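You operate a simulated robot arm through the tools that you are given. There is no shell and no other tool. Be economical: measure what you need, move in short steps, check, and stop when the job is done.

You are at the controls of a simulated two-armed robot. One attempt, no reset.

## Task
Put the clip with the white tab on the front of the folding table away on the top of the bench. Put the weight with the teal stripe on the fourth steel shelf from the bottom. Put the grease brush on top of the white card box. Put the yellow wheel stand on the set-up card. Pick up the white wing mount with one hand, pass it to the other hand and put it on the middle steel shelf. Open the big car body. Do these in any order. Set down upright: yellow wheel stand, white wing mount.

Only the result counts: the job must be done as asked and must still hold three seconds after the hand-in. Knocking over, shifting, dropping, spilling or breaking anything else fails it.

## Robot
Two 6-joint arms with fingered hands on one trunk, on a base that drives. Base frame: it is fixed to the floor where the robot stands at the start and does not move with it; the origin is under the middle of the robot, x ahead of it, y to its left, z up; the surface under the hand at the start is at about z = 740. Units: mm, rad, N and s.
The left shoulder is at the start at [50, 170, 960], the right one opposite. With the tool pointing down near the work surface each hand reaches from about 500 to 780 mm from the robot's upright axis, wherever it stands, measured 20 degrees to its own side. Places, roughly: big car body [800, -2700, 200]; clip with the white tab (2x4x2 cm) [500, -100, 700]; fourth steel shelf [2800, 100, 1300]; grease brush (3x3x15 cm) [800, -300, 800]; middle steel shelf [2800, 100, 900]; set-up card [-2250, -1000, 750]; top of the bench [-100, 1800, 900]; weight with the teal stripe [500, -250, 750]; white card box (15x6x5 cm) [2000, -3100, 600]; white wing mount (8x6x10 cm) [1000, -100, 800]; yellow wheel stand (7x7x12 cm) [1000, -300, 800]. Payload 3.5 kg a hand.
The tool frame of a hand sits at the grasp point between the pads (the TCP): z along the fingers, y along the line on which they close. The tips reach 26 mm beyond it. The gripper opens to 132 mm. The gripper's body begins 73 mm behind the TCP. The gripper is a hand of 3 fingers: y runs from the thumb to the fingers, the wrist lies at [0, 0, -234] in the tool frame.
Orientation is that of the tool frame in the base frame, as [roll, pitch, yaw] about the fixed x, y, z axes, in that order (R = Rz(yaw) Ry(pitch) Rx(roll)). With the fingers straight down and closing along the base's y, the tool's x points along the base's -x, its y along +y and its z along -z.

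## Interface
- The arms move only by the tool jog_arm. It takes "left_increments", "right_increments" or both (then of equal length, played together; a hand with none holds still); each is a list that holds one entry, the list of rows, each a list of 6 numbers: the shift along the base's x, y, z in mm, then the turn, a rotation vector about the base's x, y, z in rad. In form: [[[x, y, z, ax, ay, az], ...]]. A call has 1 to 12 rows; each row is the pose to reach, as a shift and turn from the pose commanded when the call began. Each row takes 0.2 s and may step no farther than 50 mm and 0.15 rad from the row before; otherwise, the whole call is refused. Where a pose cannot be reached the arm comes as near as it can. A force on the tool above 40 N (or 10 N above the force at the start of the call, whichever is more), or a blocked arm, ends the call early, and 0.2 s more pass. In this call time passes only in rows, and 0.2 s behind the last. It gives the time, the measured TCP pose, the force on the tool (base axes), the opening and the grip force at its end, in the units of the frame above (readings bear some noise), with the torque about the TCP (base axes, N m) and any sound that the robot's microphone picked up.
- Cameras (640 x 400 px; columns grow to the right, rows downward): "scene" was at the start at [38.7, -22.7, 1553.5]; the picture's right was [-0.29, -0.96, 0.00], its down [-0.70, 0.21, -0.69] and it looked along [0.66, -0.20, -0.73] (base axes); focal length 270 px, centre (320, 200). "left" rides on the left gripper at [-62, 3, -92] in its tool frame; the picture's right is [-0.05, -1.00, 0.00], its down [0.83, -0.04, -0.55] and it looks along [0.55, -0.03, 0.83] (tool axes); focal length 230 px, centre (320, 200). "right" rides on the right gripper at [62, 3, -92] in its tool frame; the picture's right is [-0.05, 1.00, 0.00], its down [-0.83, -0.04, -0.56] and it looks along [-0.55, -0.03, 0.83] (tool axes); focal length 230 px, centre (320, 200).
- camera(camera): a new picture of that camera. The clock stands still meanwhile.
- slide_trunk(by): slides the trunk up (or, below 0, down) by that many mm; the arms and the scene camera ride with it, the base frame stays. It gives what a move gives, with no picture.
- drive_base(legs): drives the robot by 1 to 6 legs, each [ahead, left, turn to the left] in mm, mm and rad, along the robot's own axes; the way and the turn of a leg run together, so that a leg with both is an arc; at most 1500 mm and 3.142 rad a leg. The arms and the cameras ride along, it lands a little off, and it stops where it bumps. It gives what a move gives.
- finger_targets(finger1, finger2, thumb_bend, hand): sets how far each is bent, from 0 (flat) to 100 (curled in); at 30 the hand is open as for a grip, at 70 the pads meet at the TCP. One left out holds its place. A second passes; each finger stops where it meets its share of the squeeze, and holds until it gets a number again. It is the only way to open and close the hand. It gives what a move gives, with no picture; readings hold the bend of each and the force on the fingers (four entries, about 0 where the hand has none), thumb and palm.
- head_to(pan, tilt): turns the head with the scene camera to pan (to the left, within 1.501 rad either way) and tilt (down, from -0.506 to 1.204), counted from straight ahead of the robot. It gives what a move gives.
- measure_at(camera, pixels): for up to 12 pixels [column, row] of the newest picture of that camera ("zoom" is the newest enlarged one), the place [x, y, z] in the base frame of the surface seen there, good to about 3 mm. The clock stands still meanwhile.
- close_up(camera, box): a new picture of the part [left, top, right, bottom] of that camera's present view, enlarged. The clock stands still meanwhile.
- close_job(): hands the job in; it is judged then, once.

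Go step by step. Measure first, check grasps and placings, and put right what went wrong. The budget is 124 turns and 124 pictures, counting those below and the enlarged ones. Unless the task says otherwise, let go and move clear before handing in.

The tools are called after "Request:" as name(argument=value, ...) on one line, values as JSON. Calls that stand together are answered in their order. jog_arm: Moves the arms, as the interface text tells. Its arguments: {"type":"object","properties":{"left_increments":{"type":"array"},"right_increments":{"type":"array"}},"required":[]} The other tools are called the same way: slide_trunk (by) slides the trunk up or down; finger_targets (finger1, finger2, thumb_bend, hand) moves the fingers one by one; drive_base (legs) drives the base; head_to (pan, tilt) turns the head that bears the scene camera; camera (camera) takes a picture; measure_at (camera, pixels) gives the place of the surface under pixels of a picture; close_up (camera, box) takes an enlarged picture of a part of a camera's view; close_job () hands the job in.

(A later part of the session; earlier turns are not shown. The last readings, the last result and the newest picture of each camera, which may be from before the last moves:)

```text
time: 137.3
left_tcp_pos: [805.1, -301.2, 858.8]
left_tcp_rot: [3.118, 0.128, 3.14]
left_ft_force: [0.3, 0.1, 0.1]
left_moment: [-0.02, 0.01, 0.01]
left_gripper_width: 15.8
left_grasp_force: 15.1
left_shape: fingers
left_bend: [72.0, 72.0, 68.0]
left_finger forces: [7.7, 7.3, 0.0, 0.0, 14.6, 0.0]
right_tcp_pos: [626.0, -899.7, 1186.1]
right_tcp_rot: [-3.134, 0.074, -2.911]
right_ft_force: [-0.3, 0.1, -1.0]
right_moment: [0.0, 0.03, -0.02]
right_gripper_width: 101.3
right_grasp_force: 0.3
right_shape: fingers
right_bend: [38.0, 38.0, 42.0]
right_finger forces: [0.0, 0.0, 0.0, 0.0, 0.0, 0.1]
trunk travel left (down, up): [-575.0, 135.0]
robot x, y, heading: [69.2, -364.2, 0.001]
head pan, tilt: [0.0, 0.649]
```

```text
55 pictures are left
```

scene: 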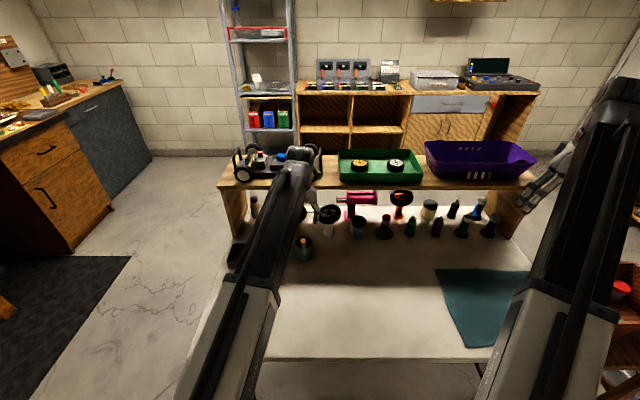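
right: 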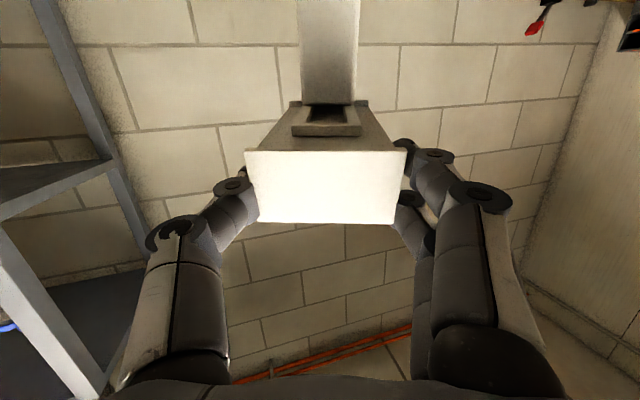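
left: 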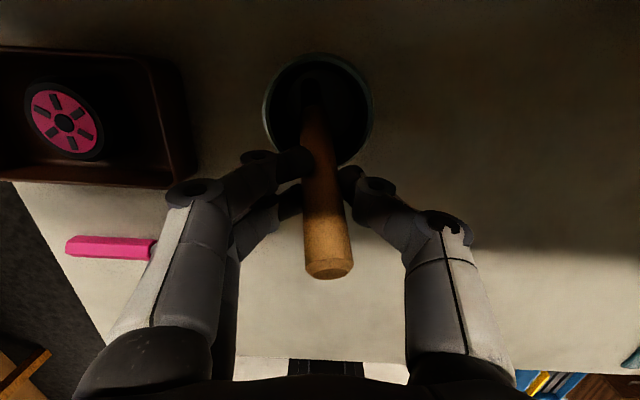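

All three digits hold at 15 N. Lift straight up, drifting slightly back so the head leaves the pot freely.

Request:
jog_arm(left_increments=[[[-4, 0, 20, 0, 0, 0], [-8, 0, 45, 0, 0, 0], [-10, 0, 80, 0, 0, 0], [-12, 0, 115, 0, 0, 0], [-14, 0, 150, 0, 0, 0], [-20, 0, 185, 0, 0, 0]]])

Request:
drive_base(legs=[[-420, 0, 0]])

Request:
camera(camera="left")

Request:
camera(camera="scene")

```text
time: 138.7
left_tcp_pos: [782.8, -300.4, 1041.5]
left_tcp_rot: [3.118, 0.129, 3.138]
left_ft_force: [1.3, 0.3, 0.0]
left_moment: [0.01, 0.03, -0.02]
left_gripper_width: 15.6
left_grasp_force: 14.3
left_shape: fingers
left_bend: [72.0, 72.0, 68.0]
left_finger forces: [7.9, 7.2, 0.0, 0.0, 14.3, 0.0]
right_tcp_pos: [626.4, -898.5, 1185.6]
right_tcp_rot: [-3.136, 0.076, -2.911]
right_ft_force: [0.1, -0.7, 0.3]
right_moment: [0.04, -0.01, 0.01]
right_gripper_width: 101.0
right_grasp_force: 0.0
right_shape: fingers
right_bend: [38.0, 38.0, 42.0]
right_finger forces: [0.0, 0.0, 0.1, 0.0, 0.0, 0.1]
trunk travel left (down, up): [-575.0, 135.0]
robot x, y, heading: [67.7, -363.5, 0.002]
head pan, tilt: [0.0, 0.649]
```

```text
time: 141.3
left_tcp_pos: [363.4, -299.1, 1041.3]
left_tcp_rot: [3.12, 0.131, 3.141]
left_ft_force: [-0.1, -0.5, -0.2]
left_moment: [-0.02, -0.02, 0.04]
left_gripper_width: 15.5
left_grasp_force: 14.7
left_shape: fingers
left_bend: [72.0, 72.0, 68.0]
left_finger forces: [7.9, 7.2, 0.0, 0.0, 14.3, 0.1]
right_tcp_pos: [205.8, -899.5, 1186.7]
right_tcp_rot: [-3.135, 0.078, -2.91]
right_ft_force: [-0.3, 0.2, -0.1]
right_moment: [0.02, -0.04, 0.01]
right_gripper_width: 101.2
right_grasp_force: 0.0
right_shape: fingers
right_bend: [38.0, 38.0, 42.0]
right_finger forces: [0.0, 0.0, 0.0, 0.0, 0.0, 0.1]
trunk travel left (down, up): [-575.0, 135.0]
robot x, y, heading: [-353.6, -362.3, 0.005]
head pan, tilt: [0.0, 0.649]
```

```text
54 pictures are left
```

left: 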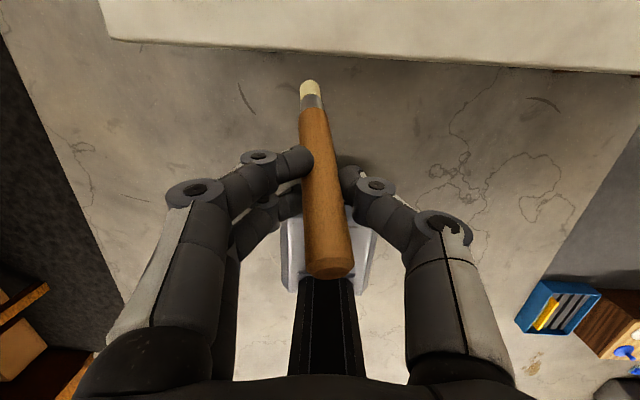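

```text
53 pictures are left
```

scene: 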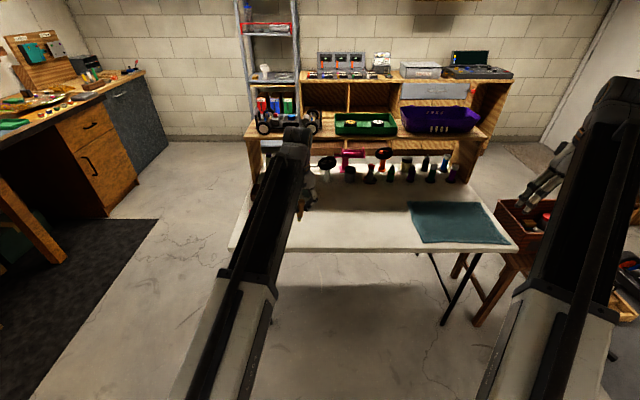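

The brush is held with its head free of the pot. Before driving right, I'll locate the floor objects and look towards the card box and the car.

Request:
measure_at(camera="left", pixels=[[525, 320], [560, 285], [600, 310], [635, 350], [620, 300]])

Request:
head_to(pan=-1.1, tilt=0.45)

Request:
camera(camera="scene")

```text
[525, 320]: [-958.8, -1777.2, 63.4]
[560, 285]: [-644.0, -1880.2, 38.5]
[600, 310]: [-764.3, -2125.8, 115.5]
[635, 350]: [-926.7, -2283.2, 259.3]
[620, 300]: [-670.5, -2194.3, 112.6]
```

```text
time: 142.7
left_tcp_pos: [363.4, -300.1, 1041.0]
left_tcp_rot: [3.119, 0.13, -3.142]
left_ft_force: [0.0, 0.1, 0.0]
left_moment: [-0.01, -0.03, 0.01]
left_gripper_width: 15.4
left_grasp_force: 14.6
left_shape: fingers
left_bend: [72.0, 72.0, 68.0]
left_finger forces: [7.9, 7.3, 0.0, 0.1, 14.3, 0.0]
right_tcp_pos: [206.2, -899.3, 1187.0]
right_tcp_rot: [-3.135, 0.076, -2.908]
right_ft_force: [-0.4, 0.1, 0.0]
right_moment: [-0.01, 0.01, 0.01]
right_gripper_width: 101.2
right_grasp_force: 0.1
right_shape: fingers
right_bend: [38.0, 38.0, 42.0]
right_finger forces: [0.0, 0.0, 0.0, 0.1, 0.1, 0.0]
trunk travel left (down, up): [-575.0, 135.0]
robot x, y, heading: [-351.8, -364.0, 0.0]
head pan, tilt: [-1.1, 0.45]
```

```text
52 pictures are left
```

scene: 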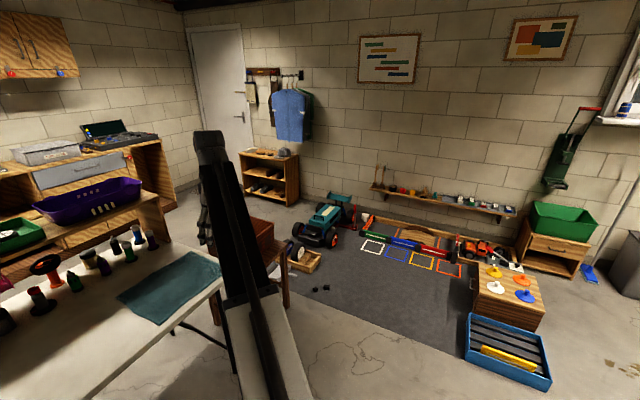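

Request:
measure_at(camera="scene", pixels=[[262, 158], [285, 157], [270, 200], [322, 225], [345, 205], [360, 230], [320, 290], [440, 330], [380, 215], [300, 260], [290, 300], [340, 250]])

Request:
close_up(camera="scene", box=[230, 130, 390, 280])

```text
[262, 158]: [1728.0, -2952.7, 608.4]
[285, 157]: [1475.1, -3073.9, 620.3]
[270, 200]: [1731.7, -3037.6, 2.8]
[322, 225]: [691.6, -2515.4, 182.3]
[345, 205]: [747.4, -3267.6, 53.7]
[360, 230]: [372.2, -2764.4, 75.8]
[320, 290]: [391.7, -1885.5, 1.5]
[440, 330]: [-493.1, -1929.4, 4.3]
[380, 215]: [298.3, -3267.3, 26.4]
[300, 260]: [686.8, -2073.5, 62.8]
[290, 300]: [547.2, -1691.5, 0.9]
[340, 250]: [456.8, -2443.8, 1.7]
```

```text
2.67 times, centred on (310, 205) of scene
```

zoom: 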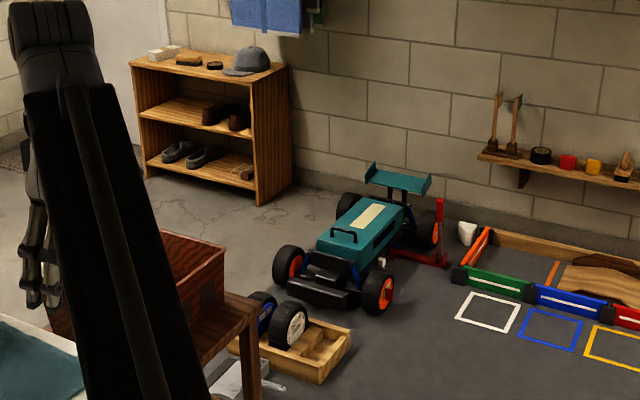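

The car has a handled teal lid, and the card box stands on the left end of the rack's top (z≈605). I'll take the open corridor behind the table: left around, then along x≈1850 facing the rack.

Request:
head_to(pan=0.0, tilt=0.55)

Request:
drive_base(legs=[[0, 1165, 0], [1450, 0, 0], [750, 0, 0], [0, 0, -1.571], [1450, 0, 0], [1000, 0, 0]])

Request:
camera(camera="scene")

```text
time: 144.0
left_tcp_pos: [363.7, -300.2, 1040.4]
left_tcp_rot: [3.12, 0.129, -3.14]
left_ft_force: [-0.9, 0.9, -1.0]
left_moment: [0.01, -0.02, 0.01]
left_gripper_width: 15.8
left_grasp_force: 14.6
left_shape: fingers
left_bend: [72.0, 72.0, 68.0]
left_finger forces: [7.9, 7.4, 0.0, 0.0, 14.3, 0.0]
right_tcp_pos: [207.1, -899.6, 1185.8]
right_tcp_rot: [-3.135, 0.075, -2.91]
right_ft_force: [-0.7, -0.2, -0.5]
right_moment: [-0.02, 0.0, -0.03]
right_gripper_width: 101.2
right_grasp_force: 0.0
right_shape: fingers
right_bend: [38.0, 38.0, 42.0]
right_finger forces: [0.1, 0.0, 0.0, 0.1, 0.1, 0.1]
trunk travel left (down, up): [-575.0, 135.0]
robot x, y, heading: [-348.5, -360.0, 0.004]
head pan, tilt: [0.0, 0.55]
```

```text
time: 175.9
left_tcp_pos: [2023.5, -2446.0, 1041.4]
left_tcp_rot: [3.12, 0.13, 1.601]
left_ft_force: [0.4, 0.1, 0.0]
left_moment: [0.01, 0.02, 0.0]
left_gripper_width: 15.4
left_grasp_force: 13.8
left_shape: fingers
left_bend: [72.0, 72.0, 68.0]
left_finger forces: [8.2, 5.9, 0.1, 0.0, 13.9, 0.0]
right_tcp_pos: [1420.4, -2306.3, 1186.2]
right_tcp_rot: [-3.134, 0.074, 1.833]
right_ft_force: [0.1, -0.5, -0.1]
right_moment: [0.0, 0.03, -0.02]
right_gripper_width: 101.4
right_grasp_force: 0.1
right_shape: fingers
right_bend: [38.0, 38.0, 42.0]
right_finger forces: [0.0, 0.1, 0.0, 0.1, 0.0, 0.1]
trunk travel left (down, up): [-575.0, 135.0]
robot x, y, heading: [1936.6, -1737.8, -1.536]
head pan, tilt: [0.0, 0.55]
```

```text
50 pictures are left
```

scene: 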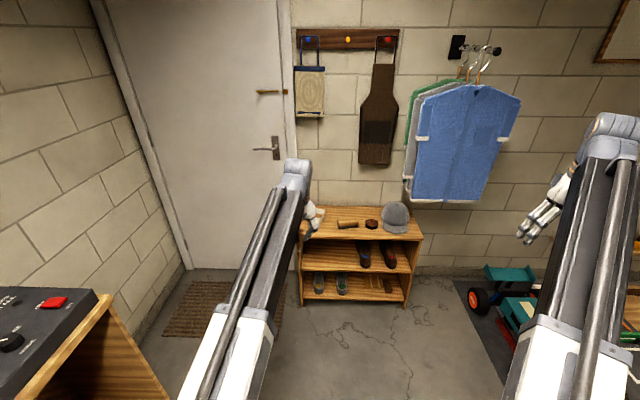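

The rack is straight ahead, but the left hand hides the box (≈312,215). I'll swing the left hand aside and zoom in.

Request:
jog_arm(left_increments=[[[40, 10, 10, 0, 0, 0], [80, 20, 20, 0, 0, 0], [120, 30, 30, 0, 0, 0], [160, 40, 40, 0, 0, 0], [200, 60, 40, 0, 0, 0]]])

Request:
close_up(camera="scene", box=[280, 180, 440, 280])

Request:
camera(camera="left")

```text
time: 177.1
left_tcp_pos: [2226.4, -2387.5, 1081.6]
left_tcp_rot: [3.118, 0.128, 1.599]
left_ft_force: [0.6, 0.2, 0.1]
left_moment: [-0.03, 0.01, -0.01]
left_gripper_width: 15.5
left_grasp_force: 14.0
left_shape: fingers
left_bend: [72.0, 72.0, 68.0]
left_finger forces: [8.4, 5.8, 0.0, 0.0, 13.7, 0.0]
right_tcp_pos: [1420.0, -2306.0, 1187.7]
right_tcp_rot: [-3.135, 0.076, 1.831]
right_ft_force: [0.7, 1.2, 0.4]
right_moment: [-0.01, 0.0, -0.02]
right_gripper_width: 101.0
right_grasp_force: 0.0
right_shape: fingers
right_bend: [38.0, 38.0, 42.0]
right_finger forces: [0.0, 0.0, 0.1, 0.1, 0.0, 0.0]
trunk travel left (down, up): [-575.0, 135.0]
robot x, y, heading: [1940.0, -1730.1, -1.535]
head pan, tilt: [0.0, 0.55]
```

```text
4.00 times, centred on (360, 230) of scene
```

zoom: 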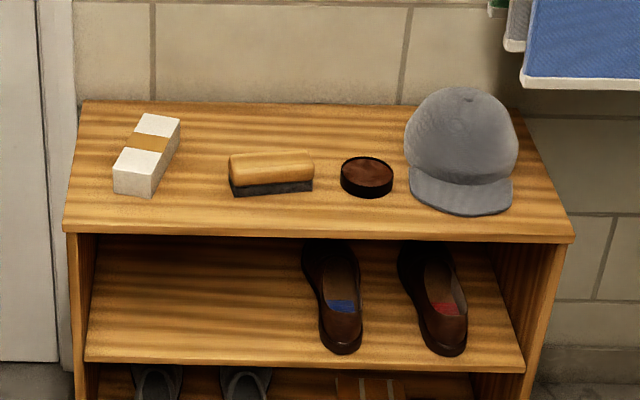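

```text
48 pictures are left
```

left: 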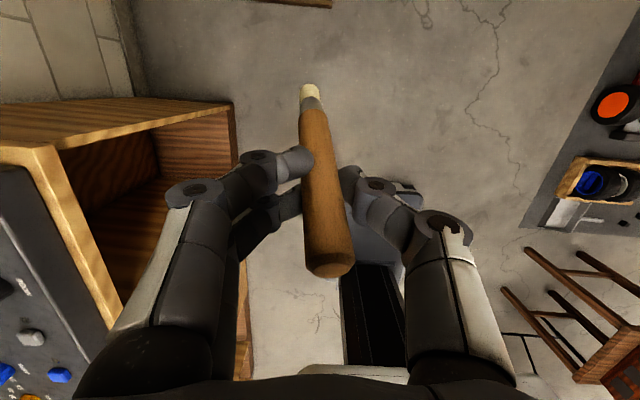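

The card box lies with its long side running away from us, ideal for laying the brush along it. Measure its corners and the brush's ends in hand.

Request:
measure_at(camera="zoom", pixels=[[115, 166], [152, 176], [147, 115], [178, 121], [133, 172], [163, 118], [133, 190], [230, 180], [100, 220]])

Request:
measure_at(camera="left", pixels=[[310, 90], [312, 105], [315, 130], [330, 260], [325, 220], [320, 160]])

```text
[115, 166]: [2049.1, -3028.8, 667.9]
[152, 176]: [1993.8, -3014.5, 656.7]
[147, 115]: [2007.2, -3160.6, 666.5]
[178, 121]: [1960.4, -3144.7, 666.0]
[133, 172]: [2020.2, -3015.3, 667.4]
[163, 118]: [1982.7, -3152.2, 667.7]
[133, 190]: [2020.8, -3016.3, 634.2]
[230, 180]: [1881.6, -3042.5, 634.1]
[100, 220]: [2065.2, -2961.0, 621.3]
```

```text
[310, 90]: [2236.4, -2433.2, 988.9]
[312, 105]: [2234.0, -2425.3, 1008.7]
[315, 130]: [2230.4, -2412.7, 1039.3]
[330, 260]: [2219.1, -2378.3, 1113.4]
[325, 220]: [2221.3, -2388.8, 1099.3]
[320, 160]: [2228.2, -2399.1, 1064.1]
```

Box top is z 667, axis heading ≈ -1.83. The brush leans 25° in the hand, so a pitch near 1.05 lays it almost flat. I'll line the base up with the box, pitch the hand and lower the trunk.

Request:
drive_base(legs=[[434, 173, 0], [0, 0, -0.3]])

Request:
jog_arm(left_increments=[[[-22, -5, -23, -0.127, 0.034, 0], [-44, -10, -46, -0.254, 0.069, 0], [-67, -14, -69, -0.381, 0.103, 0], [-89, -19, -91, -0.507, 0.137, 0], [-111, -24, -114, -0.634, 0.171, 0], [-134, -28, -137, -0.761, 0.206, 0], [-156, -33, -160, -0.888, 0.24, 0]]])

Request:
slide_trunk(by=-160)

Request:
camera(camera="left")

Request:
camera(camera="scene")

```text
time: 180.8
left_tcp_pos: [2205.6, -2870.2, 1081.8]
left_tcp_rot: [3.12, 0.128, 1.298]
left_ft_force: [0.3, -0.3, -0.1]
left_moment: [0.0, 0.01, 0.0]
left_gripper_width: 15.5
left_grasp_force: 13.7
left_shape: fingers
left_bend: [72.0, 72.0, 68.0]
left_finger forces: [8.5, 5.6, 0.0, 0.0, 13.6, 0.0]
right_tcp_pos: [1459.4, -2553.2, 1186.5]
right_tcp_rot: [-3.136, 0.077, 1.533]
right_ft_force: [0.1, -0.1, -0.1]
right_moment: [-0.01, -0.04, 0.0]
right_gripper_width: 101.3
right_grasp_force: 0.0
right_shape: fingers
right_bend: [38.0, 38.0, 42.0]
right_finger forces: [0.0, 0.0, 0.1, 0.1, 0.0, 0.0]
trunk travel left (down, up): [-575.0, 135.0]
robot x, y, heading: [2126.4, -2158.8, -1.833]
head pan, tilt: [0.0, 0.55]
```

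```text
time: 182.4
left_tcp_pos: [2046.8, -2902.9, 921.5]
left_tcp_rot: [3.106, 1.051, 1.29]
left_ft_force: [-0.5, -0.1, -0.9]
left_moment: [0.0, -0.01, -0.02]
left_gripper_width: 14.6
left_grasp_force: 13.9
left_shape: fingers
left_bend: [72.0, 73.0, 68.0]
left_finger forces: [9.1, 6.2, 0.1, 0.1, 12.9, 0.0]
right_tcp_pos: [1458.8, -2553.3, 1186.2]
right_tcp_rot: [-3.133, 0.075, 1.532]
right_ft_force: [-0.2, -0.1, -0.1]
right_moment: [0.0, 0.0, 0.02]
right_gripper_width: 101.1
right_grasp_force: 0.1
right_shape: fingers
right_bend: [38.0, 38.0, 42.0]
right_finger forces: [0.0, 0.1, 0.0, 0.1, 0.1, 0.0]
trunk travel left (down, up): [-575.0, 135.0]
robot x, y, heading: [2123.4, -2157.9, -1.839]
head pan, tilt: [0.0, 0.55]
```

```text
time: 184.3
left_tcp_pos: [2049.5, -2903.8, 761.5]
left_tcp_rot: [3.108, 1.049, 1.294]
left_ft_force: [0.4, 0.0, -0.3]
left_moment: [0.04, -0.02, 0.0]
left_gripper_width: 14.9
left_grasp_force: 14.2
left_shape: fingers
left_bend: [72.0, 73.0, 68.0]
left_finger forces: [9.1, 6.1, 0.0, 0.0, 12.9, 0.0]
right_tcp_pos: [1458.5, -2553.5, 1027.2]
right_tcp_rot: [-3.135, 0.076, 1.533]
right_ft_force: [-0.2, 0.6, -0.6]
right_moment: [-0.02, 0.04, 0.01]
right_gripper_width: 101.0
right_grasp_force: 0.1
right_shape: fingers
right_bend: [38.0, 38.0, 42.0]
right_finger forces: [0.0, 0.0, 0.0, 0.0, 0.0, 0.1]
trunk travel left (down, up): [-415.0, 295.0]
robot x, y, heading: [2123.9, -2161.0, -1.839]
head pan, tilt: [0.0, 0.55]
```

```text
47 pictures are left
```

left: 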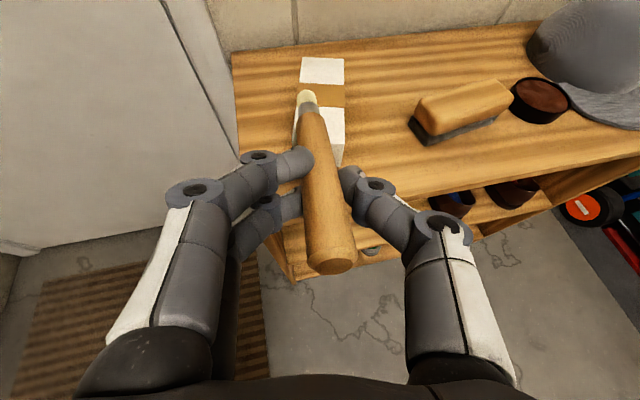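

```text
46 pictures are left
```

scene: 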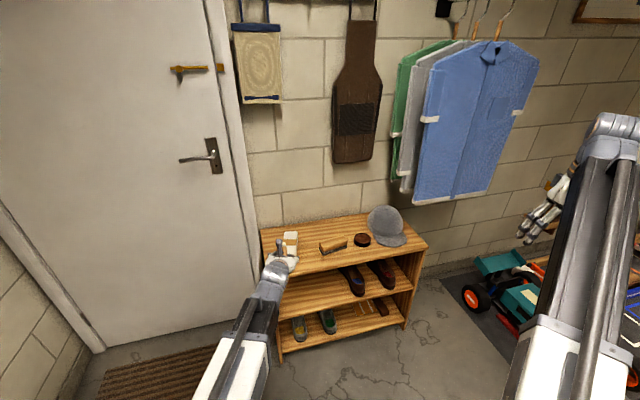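

The brush now points along the box in view. Measure the brush's ends relative to the box.

Request:
measure_at(camera="left", pixels=[[307, 97], [308, 110], [318, 160], [330, 240], [333, 262], [305, 62], [342, 62], [340, 150], [335, 120]])

```text
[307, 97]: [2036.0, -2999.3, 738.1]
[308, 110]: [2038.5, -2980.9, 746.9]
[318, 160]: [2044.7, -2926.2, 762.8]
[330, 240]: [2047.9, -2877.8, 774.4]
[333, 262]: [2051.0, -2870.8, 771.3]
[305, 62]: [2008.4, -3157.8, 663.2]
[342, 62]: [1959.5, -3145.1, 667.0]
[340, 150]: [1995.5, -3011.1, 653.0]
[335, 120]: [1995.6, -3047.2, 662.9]
```

I'll drive 156 mm ahead, yaw the hand 0.15 rad to line up with the box, and check before lowering.

Request:
drive_base(legs=[[156, 5, 0]])

Request:
jog_arm(left_increments=[[[0, 0, -10, 0, 0, -0.07], [0, 0, -25, 0, 0, -0.147]]])

Request:
camera(camera="left")

Request:
measure_at(camera="left", pixels=[[307, 97], [333, 262], [330, 240], [318, 160]])

```text
time: 185.7
left_tcp_pos: [2012.6, -3058.6, 761.0]
left_tcp_rot: [3.108, 1.048, 1.294]
left_ft_force: [-0.4, 0.7, 0.1]
left_moment: [0.0, -0.01, 0.0]
left_gripper_width: 15.2
left_grasp_force: 14.1
left_shape: fingers
left_bend: [72.0, 73.0, 68.0]
left_finger forces: [9.1, 6.2, 0.1, 0.0, 13.0, 0.0]
right_tcp_pos: [1422.4, -2706.7, 1026.7]
right_tcp_rot: [-3.136, 0.075, 1.532]
right_ft_force: [-0.5, 0.3, -0.1]
right_moment: [-0.02, 0.0, 0.01]
right_gripper_width: 101.1
right_grasp_force: 0.0
right_shape: fingers
right_bend: [38.0, 38.0, 42.0]
right_finger forces: [0.1, 0.0, 0.0, 0.0, 0.0, 0.0]
trunk travel left (down, up): [-415.0, 295.0]
robot x, y, heading: [2082.8, -2311.7, -1.835]
head pan, tilt: [0.0, 0.55]
```

```text
time: 186.3
left_tcp_pos: [2012.5, -3057.9, 736.6]
left_tcp_rot: [3.108, 1.051, 1.144]
left_ft_force: [0.4, 0.3, -0.4]
left_moment: [0.0, -0.01, 0.01]
left_gripper_width: 14.9
left_grasp_force: 14.2
left_shape: fingers
left_bend: [72.0, 73.0, 68.0]
left_finger forces: [8.8, 6.4, 0.0, 0.0, 12.7, 0.0]
right_tcp_pos: [1422.3, -2708.8, 1025.9]
right_tcp_rot: [-3.137, 0.074, 1.533]
right_ft_force: [-0.2, 0.0, -0.9]
right_moment: [0.01, 0.01, 0.0]
right_gripper_width: 100.9
right_grasp_force: 0.0
right_shape: fingers
right_bend: [38.0, 38.0, 42.0]
right_finger forces: [0.0, 0.0, 0.1, 0.0, 0.0, 0.0]
trunk travel left (down, up): [-415.0, 295.0]
robot x, y, heading: [2089.8, -2313.3, -1.837]
head pan, tilt: [0.0, 0.55]
```

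```text
45 pictures are left
```

left: 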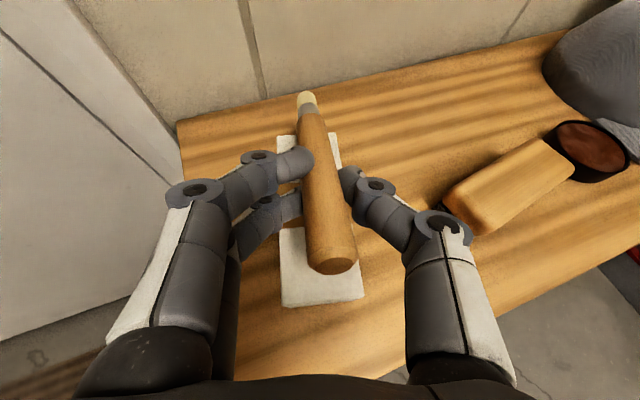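

```text
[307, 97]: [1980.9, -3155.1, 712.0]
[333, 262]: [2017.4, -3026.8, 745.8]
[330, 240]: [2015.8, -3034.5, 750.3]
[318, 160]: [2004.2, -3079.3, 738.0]
```

The brush lies directly over the box, end to end. Lower 33 mm in small steps.

Request:
jog_arm(left_increments=[[[2, 6, -15, 0, 0, 0], [2, 6, -24, 0, 0, 0], [2, 6, -29, 0, 0, 0], [2, 6, -33, 0, 0, 0]]])

Request:
measure_at(camera="left", pixels=[[285, 300]])

```text
time: 187.3
left_tcp_pos: [2014.8, -3051.4, 702.9]
left_tcp_rot: [3.106, 1.051, 1.146]
left_ft_force: [0.4, 0.7, 1.2]
left_moment: [-0.12, 0.03, 0.0]
left_gripper_width: 14.8
left_grasp_force: 16.6
left_shape: fingers
left_bend: [72.0, 73.0, 68.0]
left_finger forces: [11.9, 7.6, 0.1, 0.1, 13.4, 0.1]
right_tcp_pos: [1422.7, -2707.6, 1027.0]
right_tcp_rot: [-3.135, 0.074, 1.533]
right_ft_force: [-0.7, -0.3, -0.4]
right_moment: [-0.02, 0.0, 0.0]
right_gripper_width: 101.0
right_grasp_force: 0.1
right_shape: fingers
right_bend: [38.0, 38.0, 42.0]
right_finger forces: [0.0, 0.0, 0.0, 0.0, 0.0, 0.0]
trunk travel left (down, up): [-415.0, 295.0]
robot x, y, heading: [2087.1, -2306.6, -1.835]
head pan, tilt: [0.0, 0.55]
```

```text
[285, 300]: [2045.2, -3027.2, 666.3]
```

The head just touches (≈1 N). Open slightly so the brush settles between the fingers, then look.

Request:
finger_targets(hand="left", finger1=63, finger2=63, thumb_bend=62)

Request:
camera(camera="left")

```text
time: 188.3
left_tcp_pos: [2014.0, -3052.0, 701.7]
left_tcp_rot: [3.108, 1.05, 1.147]
left_ft_force: [-0.6, -0.8, -0.1]
left_moment: [0.0, 0.03, 0.03]
left_gripper_width: 26.3
left_grasp_force: 0.1
left_shape: fingers
left_bend: [63.0, 63.0, 62.0]
left_finger forces: [0.1, 0.1, 0.0, 0.1, 0.0, 0.0]
right_tcp_pos: [1422.2, -2708.4, 1026.2]
right_tcp_rot: [-3.135, 0.075, 1.533]
right_ft_force: [-0.3, -0.1, -0.4]
right_moment: [0.01, 0.02, 0.02]
right_gripper_width: 101.2
right_grasp_force: 0.1
right_shape: fingers
right_bend: [38.0, 38.0, 42.0]
right_finger forces: [0.0, 0.0, 0.1, 0.0, 0.0, 0.0]
trunk travel left (down, up): [-415.0, 295.0]
robot x, y, heading: [2090.2, -2313.6, -1.835]
head pan, tilt: [0.0, 0.55]
```

```text
44 pictures are left
```

left: 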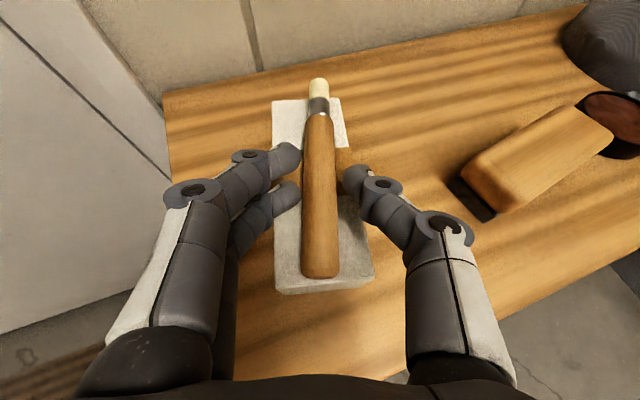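

The brush lies flat on the box. Open wider and lift straight up and away.

Request:
finger_targets(hand="left", finger1=54, finger2=54, thumb_bend=54)

Request:
jog_arm(left_increments=[[[0, 0, 20, 0, 0, 0], [3, 12, 55, 0, 0, 0], [6, 25, 95, 0, 0, 0], [10, 50, 130, 0, 0, 0]]])

Request:
drive_base(legs=[[-400, 0, 0]])

Request:
head_to(pan=-0.75, tilt=0.6)

Request:
camera(camera="scene")

```text
time: 189.3
left_tcp_pos: [2013.2, -3051.0, 702.7]
left_tcp_rot: [3.109, 1.049, 1.146]
left_ft_force: [0.3, 0.9, -0.8]
left_moment: [-0.02, 0.0, -0.04]
left_gripper_width: 53.6
left_grasp_force: 0.0
left_shape: fingers
left_bend: [54.0, 54.0, 54.0]
left_finger forces: [0.1, 0.1, 0.0, 0.0, 0.0, 0.0]
right_tcp_pos: [1421.8, -2707.8, 1026.9]
right_tcp_rot: [-3.134, 0.075, 1.532]
right_ft_force: [0.3, -0.7, -0.5]
right_moment: [0.07, -0.02, 0.02]
right_gripper_width: 101.2
right_grasp_force: 0.1
right_shape: fingers
right_bend: [38.0, 38.0, 42.0]
right_finger forces: [0.0, 0.0, 0.0, 0.0, 0.1, 0.0]
trunk travel left (down, up): [-415.0, 295.0]
robot x, y, heading: [2091.8, -2314.8, -1.837]
head pan, tilt: [0.0, 0.55]
```

```text
time: 190.3
left_tcp_pos: [2026.1, -3002.7, 833.6]
left_tcp_rot: [3.107, 1.048, 1.146]
left_ft_force: [1.0, -0.1, 0.0]
left_moment: [0.03, 0.02, -0.01]
left_gripper_width: 53.7
left_grasp_force: 0.0
left_shape: fingers
left_bend: [54.0, 54.0, 54.0]
left_finger forces: [0.0, 0.1, 0.0, 0.0, 0.1, 0.1]
right_tcp_pos: [1422.5, -2707.8, 1025.8]
right_tcp_rot: [-3.135, 0.076, 1.532]
right_ft_force: [0.2, -0.1, -0.1]
right_moment: [0.04, 0.01, -0.05]
right_gripper_width: 101.1
right_grasp_force: 0.1
right_shape: fingers
right_bend: [38.0, 38.0, 42.0]
right_finger forces: [0.0, 0.0, 0.0, 0.0, 0.1, 0.0]
trunk travel left (down, up): [-415.0, 295.0]
robot x, y, heading: [2088.2, -2312.0, -1.835]
head pan, tilt: [0.0, 0.55]
```

```text
time: 192.8
left_tcp_pos: [2132.5, -2611.9, 832.9]
left_tcp_rot: [3.106, 1.051, 1.148]
left_ft_force: [-0.2, 0.5, 0.2]
left_moment: [-0.01, 0.03, -0.03]
left_gripper_width: 54.1
left_grasp_force: 0.1
left_shape: fingers
left_bend: [54.0, 54.0, 54.0]
left_finger forces: [0.1, 0.1, 0.0, 0.0, 0.0, 0.1]
right_tcp_pos: [1529.5, -2318.2, 1026.8]
right_tcp_rot: [-3.134, 0.074, 1.535]
right_ft_force: [0.7, 0.0, 0.3]
right_moment: [0.03, 0.0, -0.02]
right_gripper_width: 101.1
right_grasp_force: 0.2
right_shape: fingers
right_bend: [38.0, 38.0, 42.0]
right_finger forces: [0.0, 0.0, 0.1, 0.1, 0.1, 0.0]
trunk travel left (down, up): [-415.0, 295.0]
robot x, y, heading: [2192.7, -1923.6, -1.834]
head pan, tilt: [0.0, 0.55]
```

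```text
time: 193.9
left_tcp_pos: [2132.2, -2611.1, 834.6]
left_tcp_rot: [3.106, 1.049, 1.15]
left_ft_force: [-0.2, 0.2, -0.1]
left_moment: [0.0, -0.04, 0.02]
left_gripper_width: 53.6
left_grasp_force: 0.0
left_shape: fingers
left_bend: [54.0, 54.0, 54.0]
left_finger forces: [0.0, 0.0, 0.0, 0.0, 0.1, 0.1]
right_tcp_pos: [1528.4, -2319.4, 1027.3]
right_tcp_rot: [-3.135, 0.075, 1.534]
right_ft_force: [0.5, 0.3, -0.3]
right_moment: [-0.01, -0.02, -0.02]
right_gripper_width: 101.1
right_grasp_force: 0.1
right_shape: fingers
right_bend: [38.0, 38.0, 42.0]
right_finger forces: [0.0, 0.0, 0.0, 0.0, 0.0, 0.0]
trunk travel left (down, up): [-415.0, 295.0]
robot x, y, heading: [2188.5, -1925.0, -1.834]
head pan, tilt: [-0.75, 0.6]
```

```text
43 pictures are left
```

scene: 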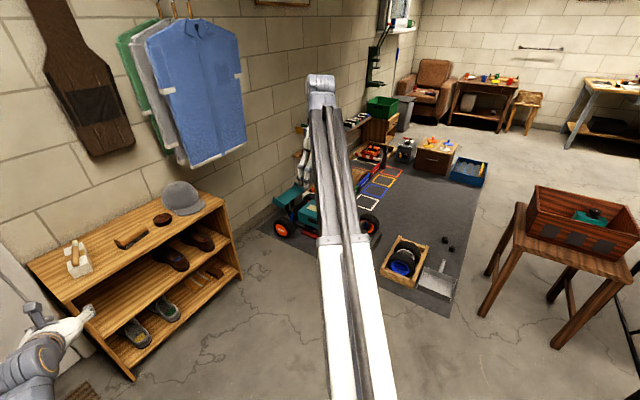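

The brush rests on the card box (75,255). Next the car: drive nearer, turn towards it and get the right arm out of the view.

Request:
drive_base(legs=[[330, -600, -0.5]])

Request:
head_to(pan=-0.1, tilt=0.75)

Request:
camera(camera="scene")

```text
time: 197.7
left_tcp_pos: [1137.8, -2501.7, 833.1]
left_tcp_rot: [3.109, 1.049, 0.661]
left_ft_force: [-0.2, 0.7, -0.2]
left_moment: [0.01, -0.01, 0.0]
left_gripper_width: 53.8
left_grasp_force: 0.0
left_shape: fingers
left_bend: [54.0, 54.0, 54.0]
left_finger forces: [0.0, 0.0, 0.1, 0.0, 0.0, 0.1]
right_tcp_pos: [742.2, -1957.5, 1027.2]
right_tcp_rot: [-3.136, 0.075, 1.047]
right_ft_force: [0.1, 0.8, 0.0]
right_moment: [0.01, 0.01, -0.01]
right_gripper_width: 100.9
right_grasp_force: 0.0
right_shape: fingers
right_bend: [38.0, 38.0, 42.0]
right_finger forces: [0.0, 0.0, 0.0, 0.1, 0.1, 0.1]
trunk travel left (down, up): [-415.0, 295.0]
robot x, y, heading: [1511.6, -1921.4, -2.322]
head pan, tilt: [-0.75, 0.6]
```

```text
time: 198.7
left_tcp_pos: [1138.6, -2500.9, 832.9]
left_tcp_rot: [3.107, 1.049, 0.659]
left_ft_force: [-0.3, -0.5, -0.9]
left_moment: [0.01, 0.01, 0.03]
left_gripper_width: 53.8
left_grasp_force: 0.0
left_shape: fingers
left_bend: [54.0, 54.0, 54.0]
left_finger forces: [0.1, 0.0, 0.0, 0.0, 0.0, 0.0]
right_tcp_pos: [740.9, -1958.2, 1027.1]
right_tcp_rot: [-3.135, 0.077, 1.047]
right_ft_force: [0.7, -0.2, -0.3]
right_moment: [-0.03, 0.02, -0.03]
right_gripper_width: 101.0
right_grasp_force: 0.0
right_shape: fingers
right_bend: [38.0, 38.0, 42.0]
right_finger forces: [0.1, 0.0, 0.0, 0.0, 0.0, 0.0]
trunk travel left (down, up): [-415.0, 295.0]
robot x, y, heading: [1514.1, -1919.9, -2.324]
head pan, tilt: [-0.099, 0.75]
```

```text
42 pictures are left
```

scene: 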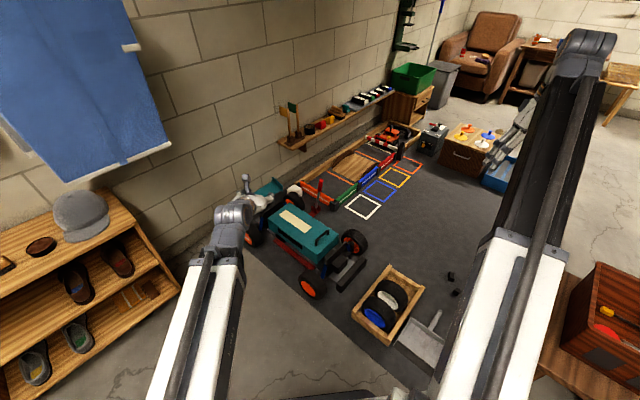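

Request:
close_up(camera="scene", box=[230, 170, 380, 310])

Request:
measure_at(camera="scene", pixels=[[322, 237], [316, 233], [328, 242], [340, 245], [305, 268], [275, 210], [295, 220], [312, 290], [352, 235], [318, 205], [270, 235], [350, 275]])

```text
2.86 times, centred on (305, 240) of scene
```

zoom: 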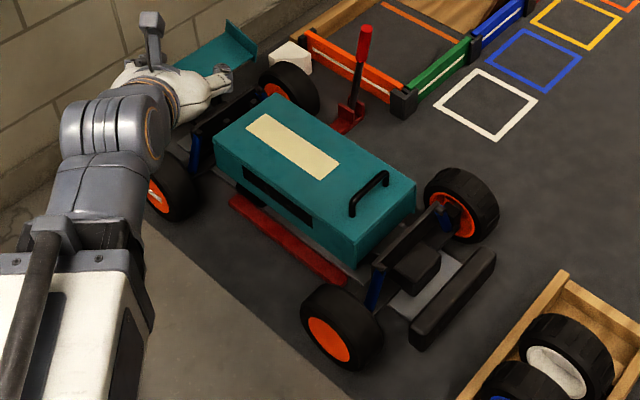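

```text
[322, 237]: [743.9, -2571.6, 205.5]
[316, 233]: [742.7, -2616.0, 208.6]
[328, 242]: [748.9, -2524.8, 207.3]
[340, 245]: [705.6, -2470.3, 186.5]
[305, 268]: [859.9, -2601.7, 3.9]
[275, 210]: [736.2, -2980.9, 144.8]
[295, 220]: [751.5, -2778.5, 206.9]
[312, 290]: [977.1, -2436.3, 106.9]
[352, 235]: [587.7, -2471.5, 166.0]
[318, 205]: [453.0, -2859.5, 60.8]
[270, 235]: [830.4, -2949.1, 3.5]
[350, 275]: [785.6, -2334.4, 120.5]
```

The car's body lid has a black handle near its front end (zoom 368,195), so it hinges at the wing end. I'll stand at its +x side facing it and use the left hand, pointed down, with the trunk lowered.

Request:
drive_base(legs=[[0, 0, -0.818], [124, 680, 0]])

Request:
jog_arm(left_increments=[[[5, 0, 0, 0.01, -0.131, 0.018], [10, 0, 0, 0.02, -0.262, 0.036], [15, 0, 0, 0.031, -0.393, 0.053], [20, 0, 0, 0.041, -0.524, 0.071], [25, 0, 0, 0.051, -0.655, 0.089], [30, 0, 0, 0.061, -0.786, 0.107], [35, 0, 0, 0.072, -0.917, 0.125], [40, 0, 0, 0.082, -1.048, 0.142]]])

Request:
head_to(pan=0.1, tilt=0.95)

Request:
camera(camera="scene")

```text
time: 204.7
left_tcp_pos: [698.5, -2708.2, 832.5]
left_tcp_rot: [3.106, 1.048, -0.168]
left_ft_force: [-0.2, -0.3, -0.4]
left_moment: [-0.01, 0.0, 0.03]
left_gripper_width: 53.9
left_grasp_force: 0.0
left_shape: fingers
left_bend: [54.0, 54.0, 54.0]
left_finger forces: [0.1, 0.0, 0.0, 0.0, 0.0, 0.0]
right_tcp_pos: [829.5, -2049.4, 1025.9]
right_tcp_rot: [-3.134, 0.074, 0.219]
right_ft_force: [-0.8, 0.0, -0.4]
right_moment: [0.01, -0.01, -0.02]
right_gripper_width: 100.8
right_grasp_force: 0.1
right_shape: fingers
right_bend: [38.0, 38.0, 42.0]
right_finger forces: [0.0, 0.0, 0.1, 0.0, 0.0, 0.0]
trunk travel left (down, up): [-415.0, 295.0]
robot x, y, heading: [1377.2, -2592.1, 3.136]
head pan, tilt: [-0.099, 0.75]
```

```text
time: 206.4
left_tcp_pos: [737.6, -2707.6, 833.8]
left_tcp_rot: [-3.03, 0.004, 0.071]
left_ft_force: [0.1, -0.4, 0.4]
left_moment: [0.0, 0.0, 0.0]
left_gripper_width: 53.9
left_grasp_force: 0.0
left_shape: fingers
left_bend: [54.0, 54.0, 54.0]
left_finger forces: [0.1, 0.0, 0.0, 0.1, 0.1, 0.0]
right_tcp_pos: [829.5, -2050.4, 1025.6]
right_tcp_rot: [-3.135, 0.075, 0.221]
right_ft_force: [-0.3, 0.0, 0.2]
right_moment: [0.0, 0.04, 0.02]
right_gripper_width: 101.1
right_grasp_force: 0.1
right_shape: fingers
right_bend: [38.0, 38.0, 42.0]
right_finger forces: [0.0, 0.0, 0.0, 0.0, 0.0, 0.0]
trunk travel left (down, up): [-415.0, 295.0]
robot x, y, heading: [1378.0, -2592.1, 3.132]
head pan, tilt: [-0.099, 0.75]
```

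```text
time: 207.2
left_tcp_pos: [737.3, -2709.0, 833.6]
left_tcp_rot: [-3.029, 0.004, 0.073]
left_ft_force: [0.6, -0.4, 0.2]
left_moment: [-0.01, 0.01, -0.01]
left_gripper_width: 54.2
left_grasp_force: 0.1
left_shape: fingers
left_bend: [54.0, 54.0, 54.0]
left_finger forces: [0.0, 0.1, 0.0, 0.1, 0.1, 0.1]
right_tcp_pos: [828.6, -2050.7, 1026.1]
right_tcp_rot: [-3.135, 0.074, 0.22]
right_ft_force: [-0.8, -1.0, -0.5]
right_moment: [0.04, -0.02, -0.01]
right_gripper_width: 101.1
right_grasp_force: 0.2
right_shape: fingers
right_bend: [38.0, 38.0, 42.0]
right_finger forces: [0.0, 0.1, 0.1, 0.1, 0.0, 0.1]
trunk travel left (down, up): [-415.0, 295.0]
robot x, y, heading: [1377.3, -2593.5, 3.133]
head pan, tilt: [0.099, 0.949]
```

```text
40 pictures are left
```

scene: 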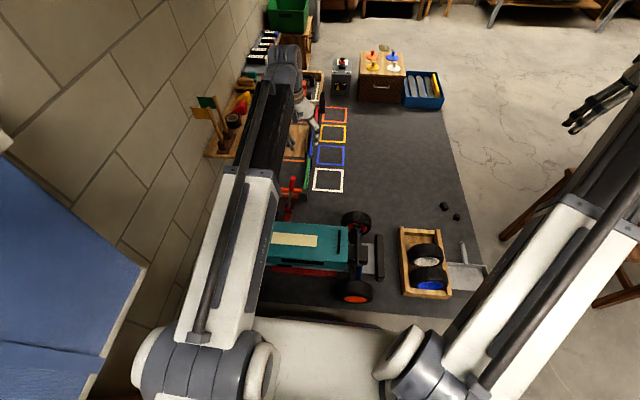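

Request:
close_up(camera="scene", box=[260, 200, 400, 310])

Request:
measure_at(camera="scene", pixels=[[338, 234], [338, 242], [339, 250], [330, 242], [346, 242], [300, 240], [275, 245], [345, 262]])

```text
3.64 times, centred on (330, 255) of scene
```

zoom: 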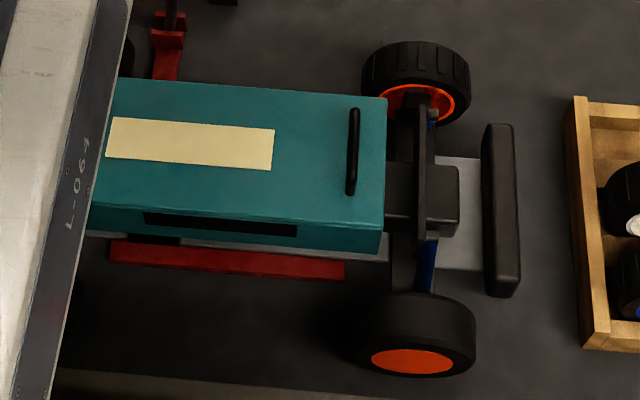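

```text
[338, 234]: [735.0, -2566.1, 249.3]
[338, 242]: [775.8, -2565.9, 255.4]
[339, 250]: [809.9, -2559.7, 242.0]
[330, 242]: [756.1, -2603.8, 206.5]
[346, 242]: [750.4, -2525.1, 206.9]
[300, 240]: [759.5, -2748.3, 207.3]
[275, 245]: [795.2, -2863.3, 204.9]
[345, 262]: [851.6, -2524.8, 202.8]
```

The handle bar runs along x from 735 to 810 at y≈-2565, z≈250. Move the left hand above it and lower the trunk.

Request:
jog_arm(left_increments=[[[8, 36, 0, 0, 0, 0], [16, 72, 0, 0, 0, 0], [24, 108, 0, 0, 0, 0], [33, 142, 0, 0, 0, 0]]])

Request:
slide_trunk(by=-410)

Request:
camera(camera="left")

```text
time: 208.2
left_tcp_pos: [771.9, -2565.9, 832.2]
left_tcp_rot: [-3.031, 0.006, 0.075]
left_ft_force: [0.1, 0.1, -0.2]
left_moment: [-0.01, -0.04, -0.01]
left_gripper_width: 53.6
left_grasp_force: 0.1
left_shape: fingers
left_bend: [54.0, 54.0, 54.0]
left_finger forces: [0.1, 0.0, 0.0, 0.0, 0.0, 0.1]
right_tcp_pos: [830.2, -2049.7, 1026.4]
right_tcp_rot: [-3.134, 0.076, 0.221]
right_ft_force: [0.7, 0.7, 0.1]
right_moment: [-0.02, -0.01, -0.01]
right_gripper_width: 101.3
right_grasp_force: 0.1
right_shape: fingers
right_bend: [38.0, 38.0, 42.0]
right_finger forces: [0.1, 0.0, 0.1, 0.0, 0.0, 0.0]
trunk travel left (down, up): [-415.0, 295.0]
robot x, y, heading: [1379.9, -2592.1, 3.131]
head pan, tilt: [0.099, 0.949]
```

```text
refused: -410 is not a number from -400 to 400
```

```text
38 pictures are left
```

left: 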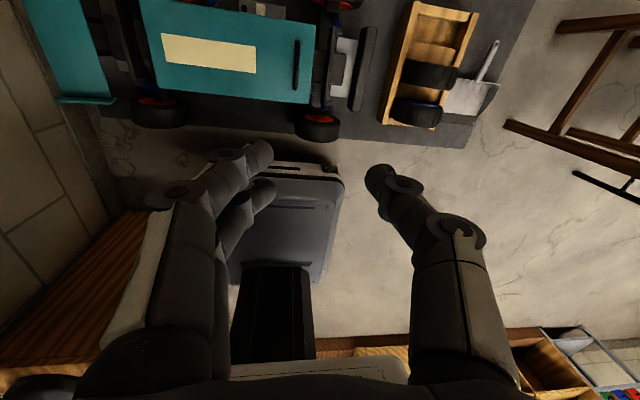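

Request:
slide_trunk(by=-400)

Request:
jog_arm(left_increments=[[[0, 0, -45, 0, 0, 0], [0, 0, -90, 0, 0, 0], [0, 0, -125, 0, 0, 0]]])

Request:
camera(camera="left")

```text
time: 212.0
left_tcp_pos: [771.7, -2565.7, 431.3]
left_tcp_rot: [-3.029, 0.004, 0.074]
left_ft_force: [0.2, 0.0, -0.4]
left_moment: [-0.01, -0.05, -0.01]
left_gripper_width: 53.8
left_grasp_force: 0.1
left_shape: fingers
left_bend: [54.0, 54.0, 54.0]
left_finger forces: [0.0, 0.1, 0.0, 0.0, 0.0, 0.0]
right_tcp_pos: [829.6, -2050.6, 626.0]
right_tcp_rot: [-3.135, 0.073, 0.219]
right_ft_force: [-0.7, 0.2, -0.1]
right_moment: [-0.02, 0.03, 0.01]
right_gripper_width: 100.9
right_grasp_force: 0.0
right_shape: fingers
right_bend: [38.0, 38.0, 42.0]
right_finger forces: [0.2, 0.0, 0.0, 0.1, 0.0, 0.0]
trunk travel left (down, up): [-15.0, 695.0]
robot x, y, heading: [1383.0, -2591.3, 3.136]
head pan, tilt: [0.099, 0.949]
```

```text
time: 212.8
left_tcp_pos: [770.4, -2566.5, 304.7]
left_tcp_rot: [-3.03, 0.006, 0.074]
left_ft_force: [1.1, 0.2, -0.2]
left_moment: [0.0, 0.02, 0.0]
left_gripper_width: 54.1
left_grasp_force: 0.0
left_shape: fingers
left_bend: [54.0, 54.0, 54.0]
left_finger forces: [0.0, 0.0, 0.0, 0.0, 0.0, 0.0]
right_tcp_pos: [829.6, -2051.6, 625.7]
right_tcp_rot: [-3.134, 0.074, 0.22]
right_ft_force: [0.2, 0.1, 0.1]
right_moment: [0.0, 0.02, 0.02]
right_gripper_width: 101.2
right_grasp_force: 0.1
right_shape: fingers
right_bend: [38.0, 38.0, 42.0]
right_finger forces: [0.0, 0.1, 0.0, 0.0, 0.0, 0.1]
trunk travel left (down, up): [-15.0, 695.0]
robot x, y, heading: [1379.6, -2591.4, 3.132]
head pan, tilt: [0.099, 0.949]
```

```text
37 pictures are left
```

left: 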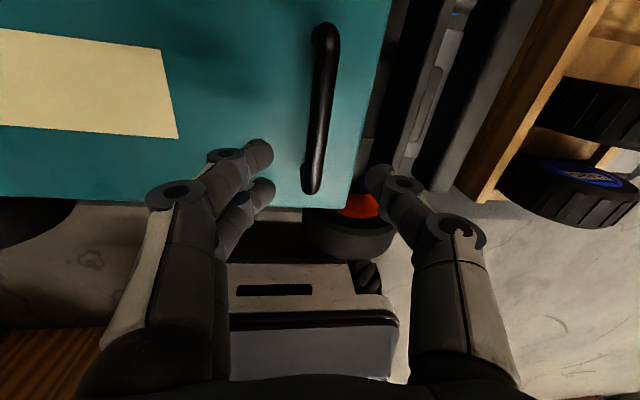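

Request:
measure_at(camera="left", pixels=[[325, 45], [322, 110], [314, 170], [310, 185]])

```text
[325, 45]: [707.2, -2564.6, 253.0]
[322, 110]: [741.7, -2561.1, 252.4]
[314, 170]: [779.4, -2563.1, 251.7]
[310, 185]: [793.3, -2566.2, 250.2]
```

The bar spans x 700–797, y -2563, top z 252. Move to its middle, descend around it and grip.

Request:
jog_arm(left_increments=[[[-18, 1, -25, 0, 0, 0], [-18, 1, -45, 0, 0, 0], [-18, 1, -58, 0, 0, 0]]])

Request:
finger_targets(hand="left", finger1=78, finger2=78, thumb_bend=76)

Request:
jog_arm(left_increments=[[[0, 0, 10, 0.02, 0, 0], [0, -1, 20, 0.05, 0, 0], [0, -2, 32, 0.08, 0, 0]]])

Request:
camera(camera="left")

```text
time: 213.6
left_tcp_pos: [752.4, -2564.1, 248.0]
left_tcp_rot: [-3.029, 0.004, 0.074]
left_ft_force: [-0.3, 0.3, 0.4]
left_moment: [-0.05, -0.01, 0.0]
left_gripper_width: 53.6
left_grasp_force: 0.0
left_shape: fingers
left_bend: [54.0, 54.0, 54.0]
left_finger forces: [0.0, 0.0, 0.0, 0.0, 0.1, 0.0]
right_tcp_pos: [828.9, -2049.7, 626.4]
right_tcp_rot: [-3.134, 0.074, 0.221]
right_ft_force: [-0.5, -0.1, 0.3]
right_moment: [0.02, -0.01, 0.0]
right_gripper_width: 101.0
right_grasp_force: 0.1
right_shape: fingers
right_bend: [38.0, 38.0, 42.0]
right_finger forces: [0.1, 0.1, 0.0, 0.0, 0.1, 0.0]
trunk travel left (down, up): [-15.0, 695.0]
robot x, y, heading: [1380.8, -2594.0, 3.13]
head pan, tilt: [0.099, 0.949]
```

```text
time: 214.6
left_tcp_pos: [752.9, -2566.1, 247.4]
left_tcp_rot: [-3.032, 0.006, 0.073]
left_ft_force: [1.3, 0.0, -3.6]
left_moment: [-0.01, 0.01, -0.01]
left_gripper_width: 0.0
left_grasp_force: 8.4
left_shape: fingers
left_bend: [76.0, 76.0, 73.0]
left_finger forces: [4.3, 4.5, 0.0, 0.1, 7.4, 0.0]
right_tcp_pos: [829.7, -2050.1, 626.9]
right_tcp_rot: [-3.135, 0.075, 0.22]
right_ft_force: [0.3, 0.6, 0.0]
right_moment: [0.0, 0.01, 0.02]
right_gripper_width: 101.1
right_grasp_force: 0.1
right_shape: fingers
right_bend: [38.0, 38.0, 42.0]
right_finger forces: [0.0, 0.0, 0.0, 0.0, 0.0, 0.0]
trunk travel left (down, up): [-15.0, 695.0]
robot x, y, heading: [1381.9, -2593.4, 3.139]
head pan, tilt: [0.099, 0.949]
```

```text
time: 215.4
left_tcp_pos: [754.0, -2567.7, 280.4]
left_tcp_rot: [-2.952, -0.002, 0.077]
left_ft_force: [-2.2, -5.4, -5.2]
left_moment: [0.01, 0.03, -0.03]
left_gripper_width: 0.1
left_grasp_force: 5.0
left_shape: fingers
left_bend: [76.0, 76.0, 73.0]
left_finger forces: [5.3, 5.5, 0.1, 0.1, 0.0, 0.0]
right_tcp_pos: [829.5, -2049.8, 625.5]
right_tcp_rot: [-3.135, 0.076, 0.22]
right_ft_force: [-0.8, -0.1, -0.4]
right_moment: [0.03, 0.0, -0.01]
right_gripper_width: 100.8
right_grasp_force: 0.1
right_shape: fingers
right_bend: [38.0, 38.0, 42.0]
right_finger forces: [0.0, 0.0, 0.1, 0.0, 0.1, 0.1]
trunk travel left (down, up): [-15.0, 695.0]
robot x, y, heading: [1378.6, -2593.2, 3.142]
head pan, tilt: [0.099, 0.949]
```

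```text
36 pictures are left
```

left: 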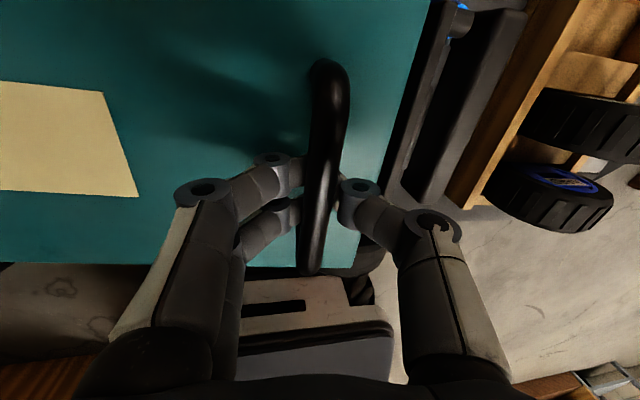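

The fingers are hooked under the bar and the lid has begun to lift (5 N). Follow the hinge arc up and towards the wing end.

Request:
jog_arm(left_increments=[[[0, -16, 30, 0.05, 0, 0], [0, -30, 59, 0.1, 0, 0], [0, -46, 88, 0.15, 0, 0], [0, -64, 114, 0.2, 0, 0], [0, -85, 140, 0.25, 0, 0], [0, -108, 163, 0.3, 0, 0], [0, -132, 184, 0.35, 0, 0], [0, -159, 203, 0.4, 0, 0], [0, -187, 219, 0.45, 0, 0]]])

Request:
camera(camera="scene")

```text
time: 217.3
left_tcp_pos: [754.6, -2723.0, 488.6]
left_tcp_rot: [-2.534, -0.024, 0.054]
left_ft_force: [2.1, 17.8, 23.2]
left_moment: [0.22, 0.08, -0.04]
left_gripper_width: 6.6
left_grasp_force: 13.5
left_shape: fingers
left_bend: [78.0, 78.0, 69.0]
left_finger forces: [0.3, 0.5, 0.1, 0.1, 26.1, 0.1]
right_tcp_pos: [830.4, -2048.4, 627.2]
right_tcp_rot: [-3.135, 0.076, 0.219]
right_ft_force: [0.2, 0.0, -0.1]
right_moment: [0.02, 0.02, 0.0]
right_gripper_width: 101.2
right_grasp_force: 0.0
right_shape: fingers
right_bend: [38.0, 38.0, 42.0]
right_finger forces: [0.1, 0.1, 0.0, 0.0, 0.0, 0.0]
trunk travel left (down, up): [-15.0, 695.0]
robot x, y, heading: [1378.3, -2590.1, 3.134]
head pan, tilt: [0.099, 0.949]
stopped in row 9 (left hand): the force on the tool passed its limit at 40 N (the readings are from after the stop); the commanded pose is now the measured one
```

```text
35 pictures are left
```

scene: 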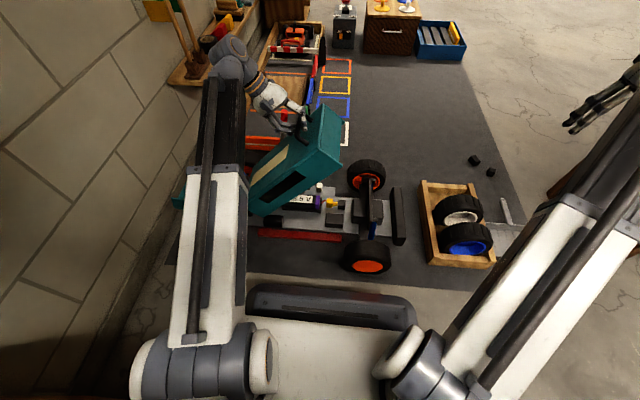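

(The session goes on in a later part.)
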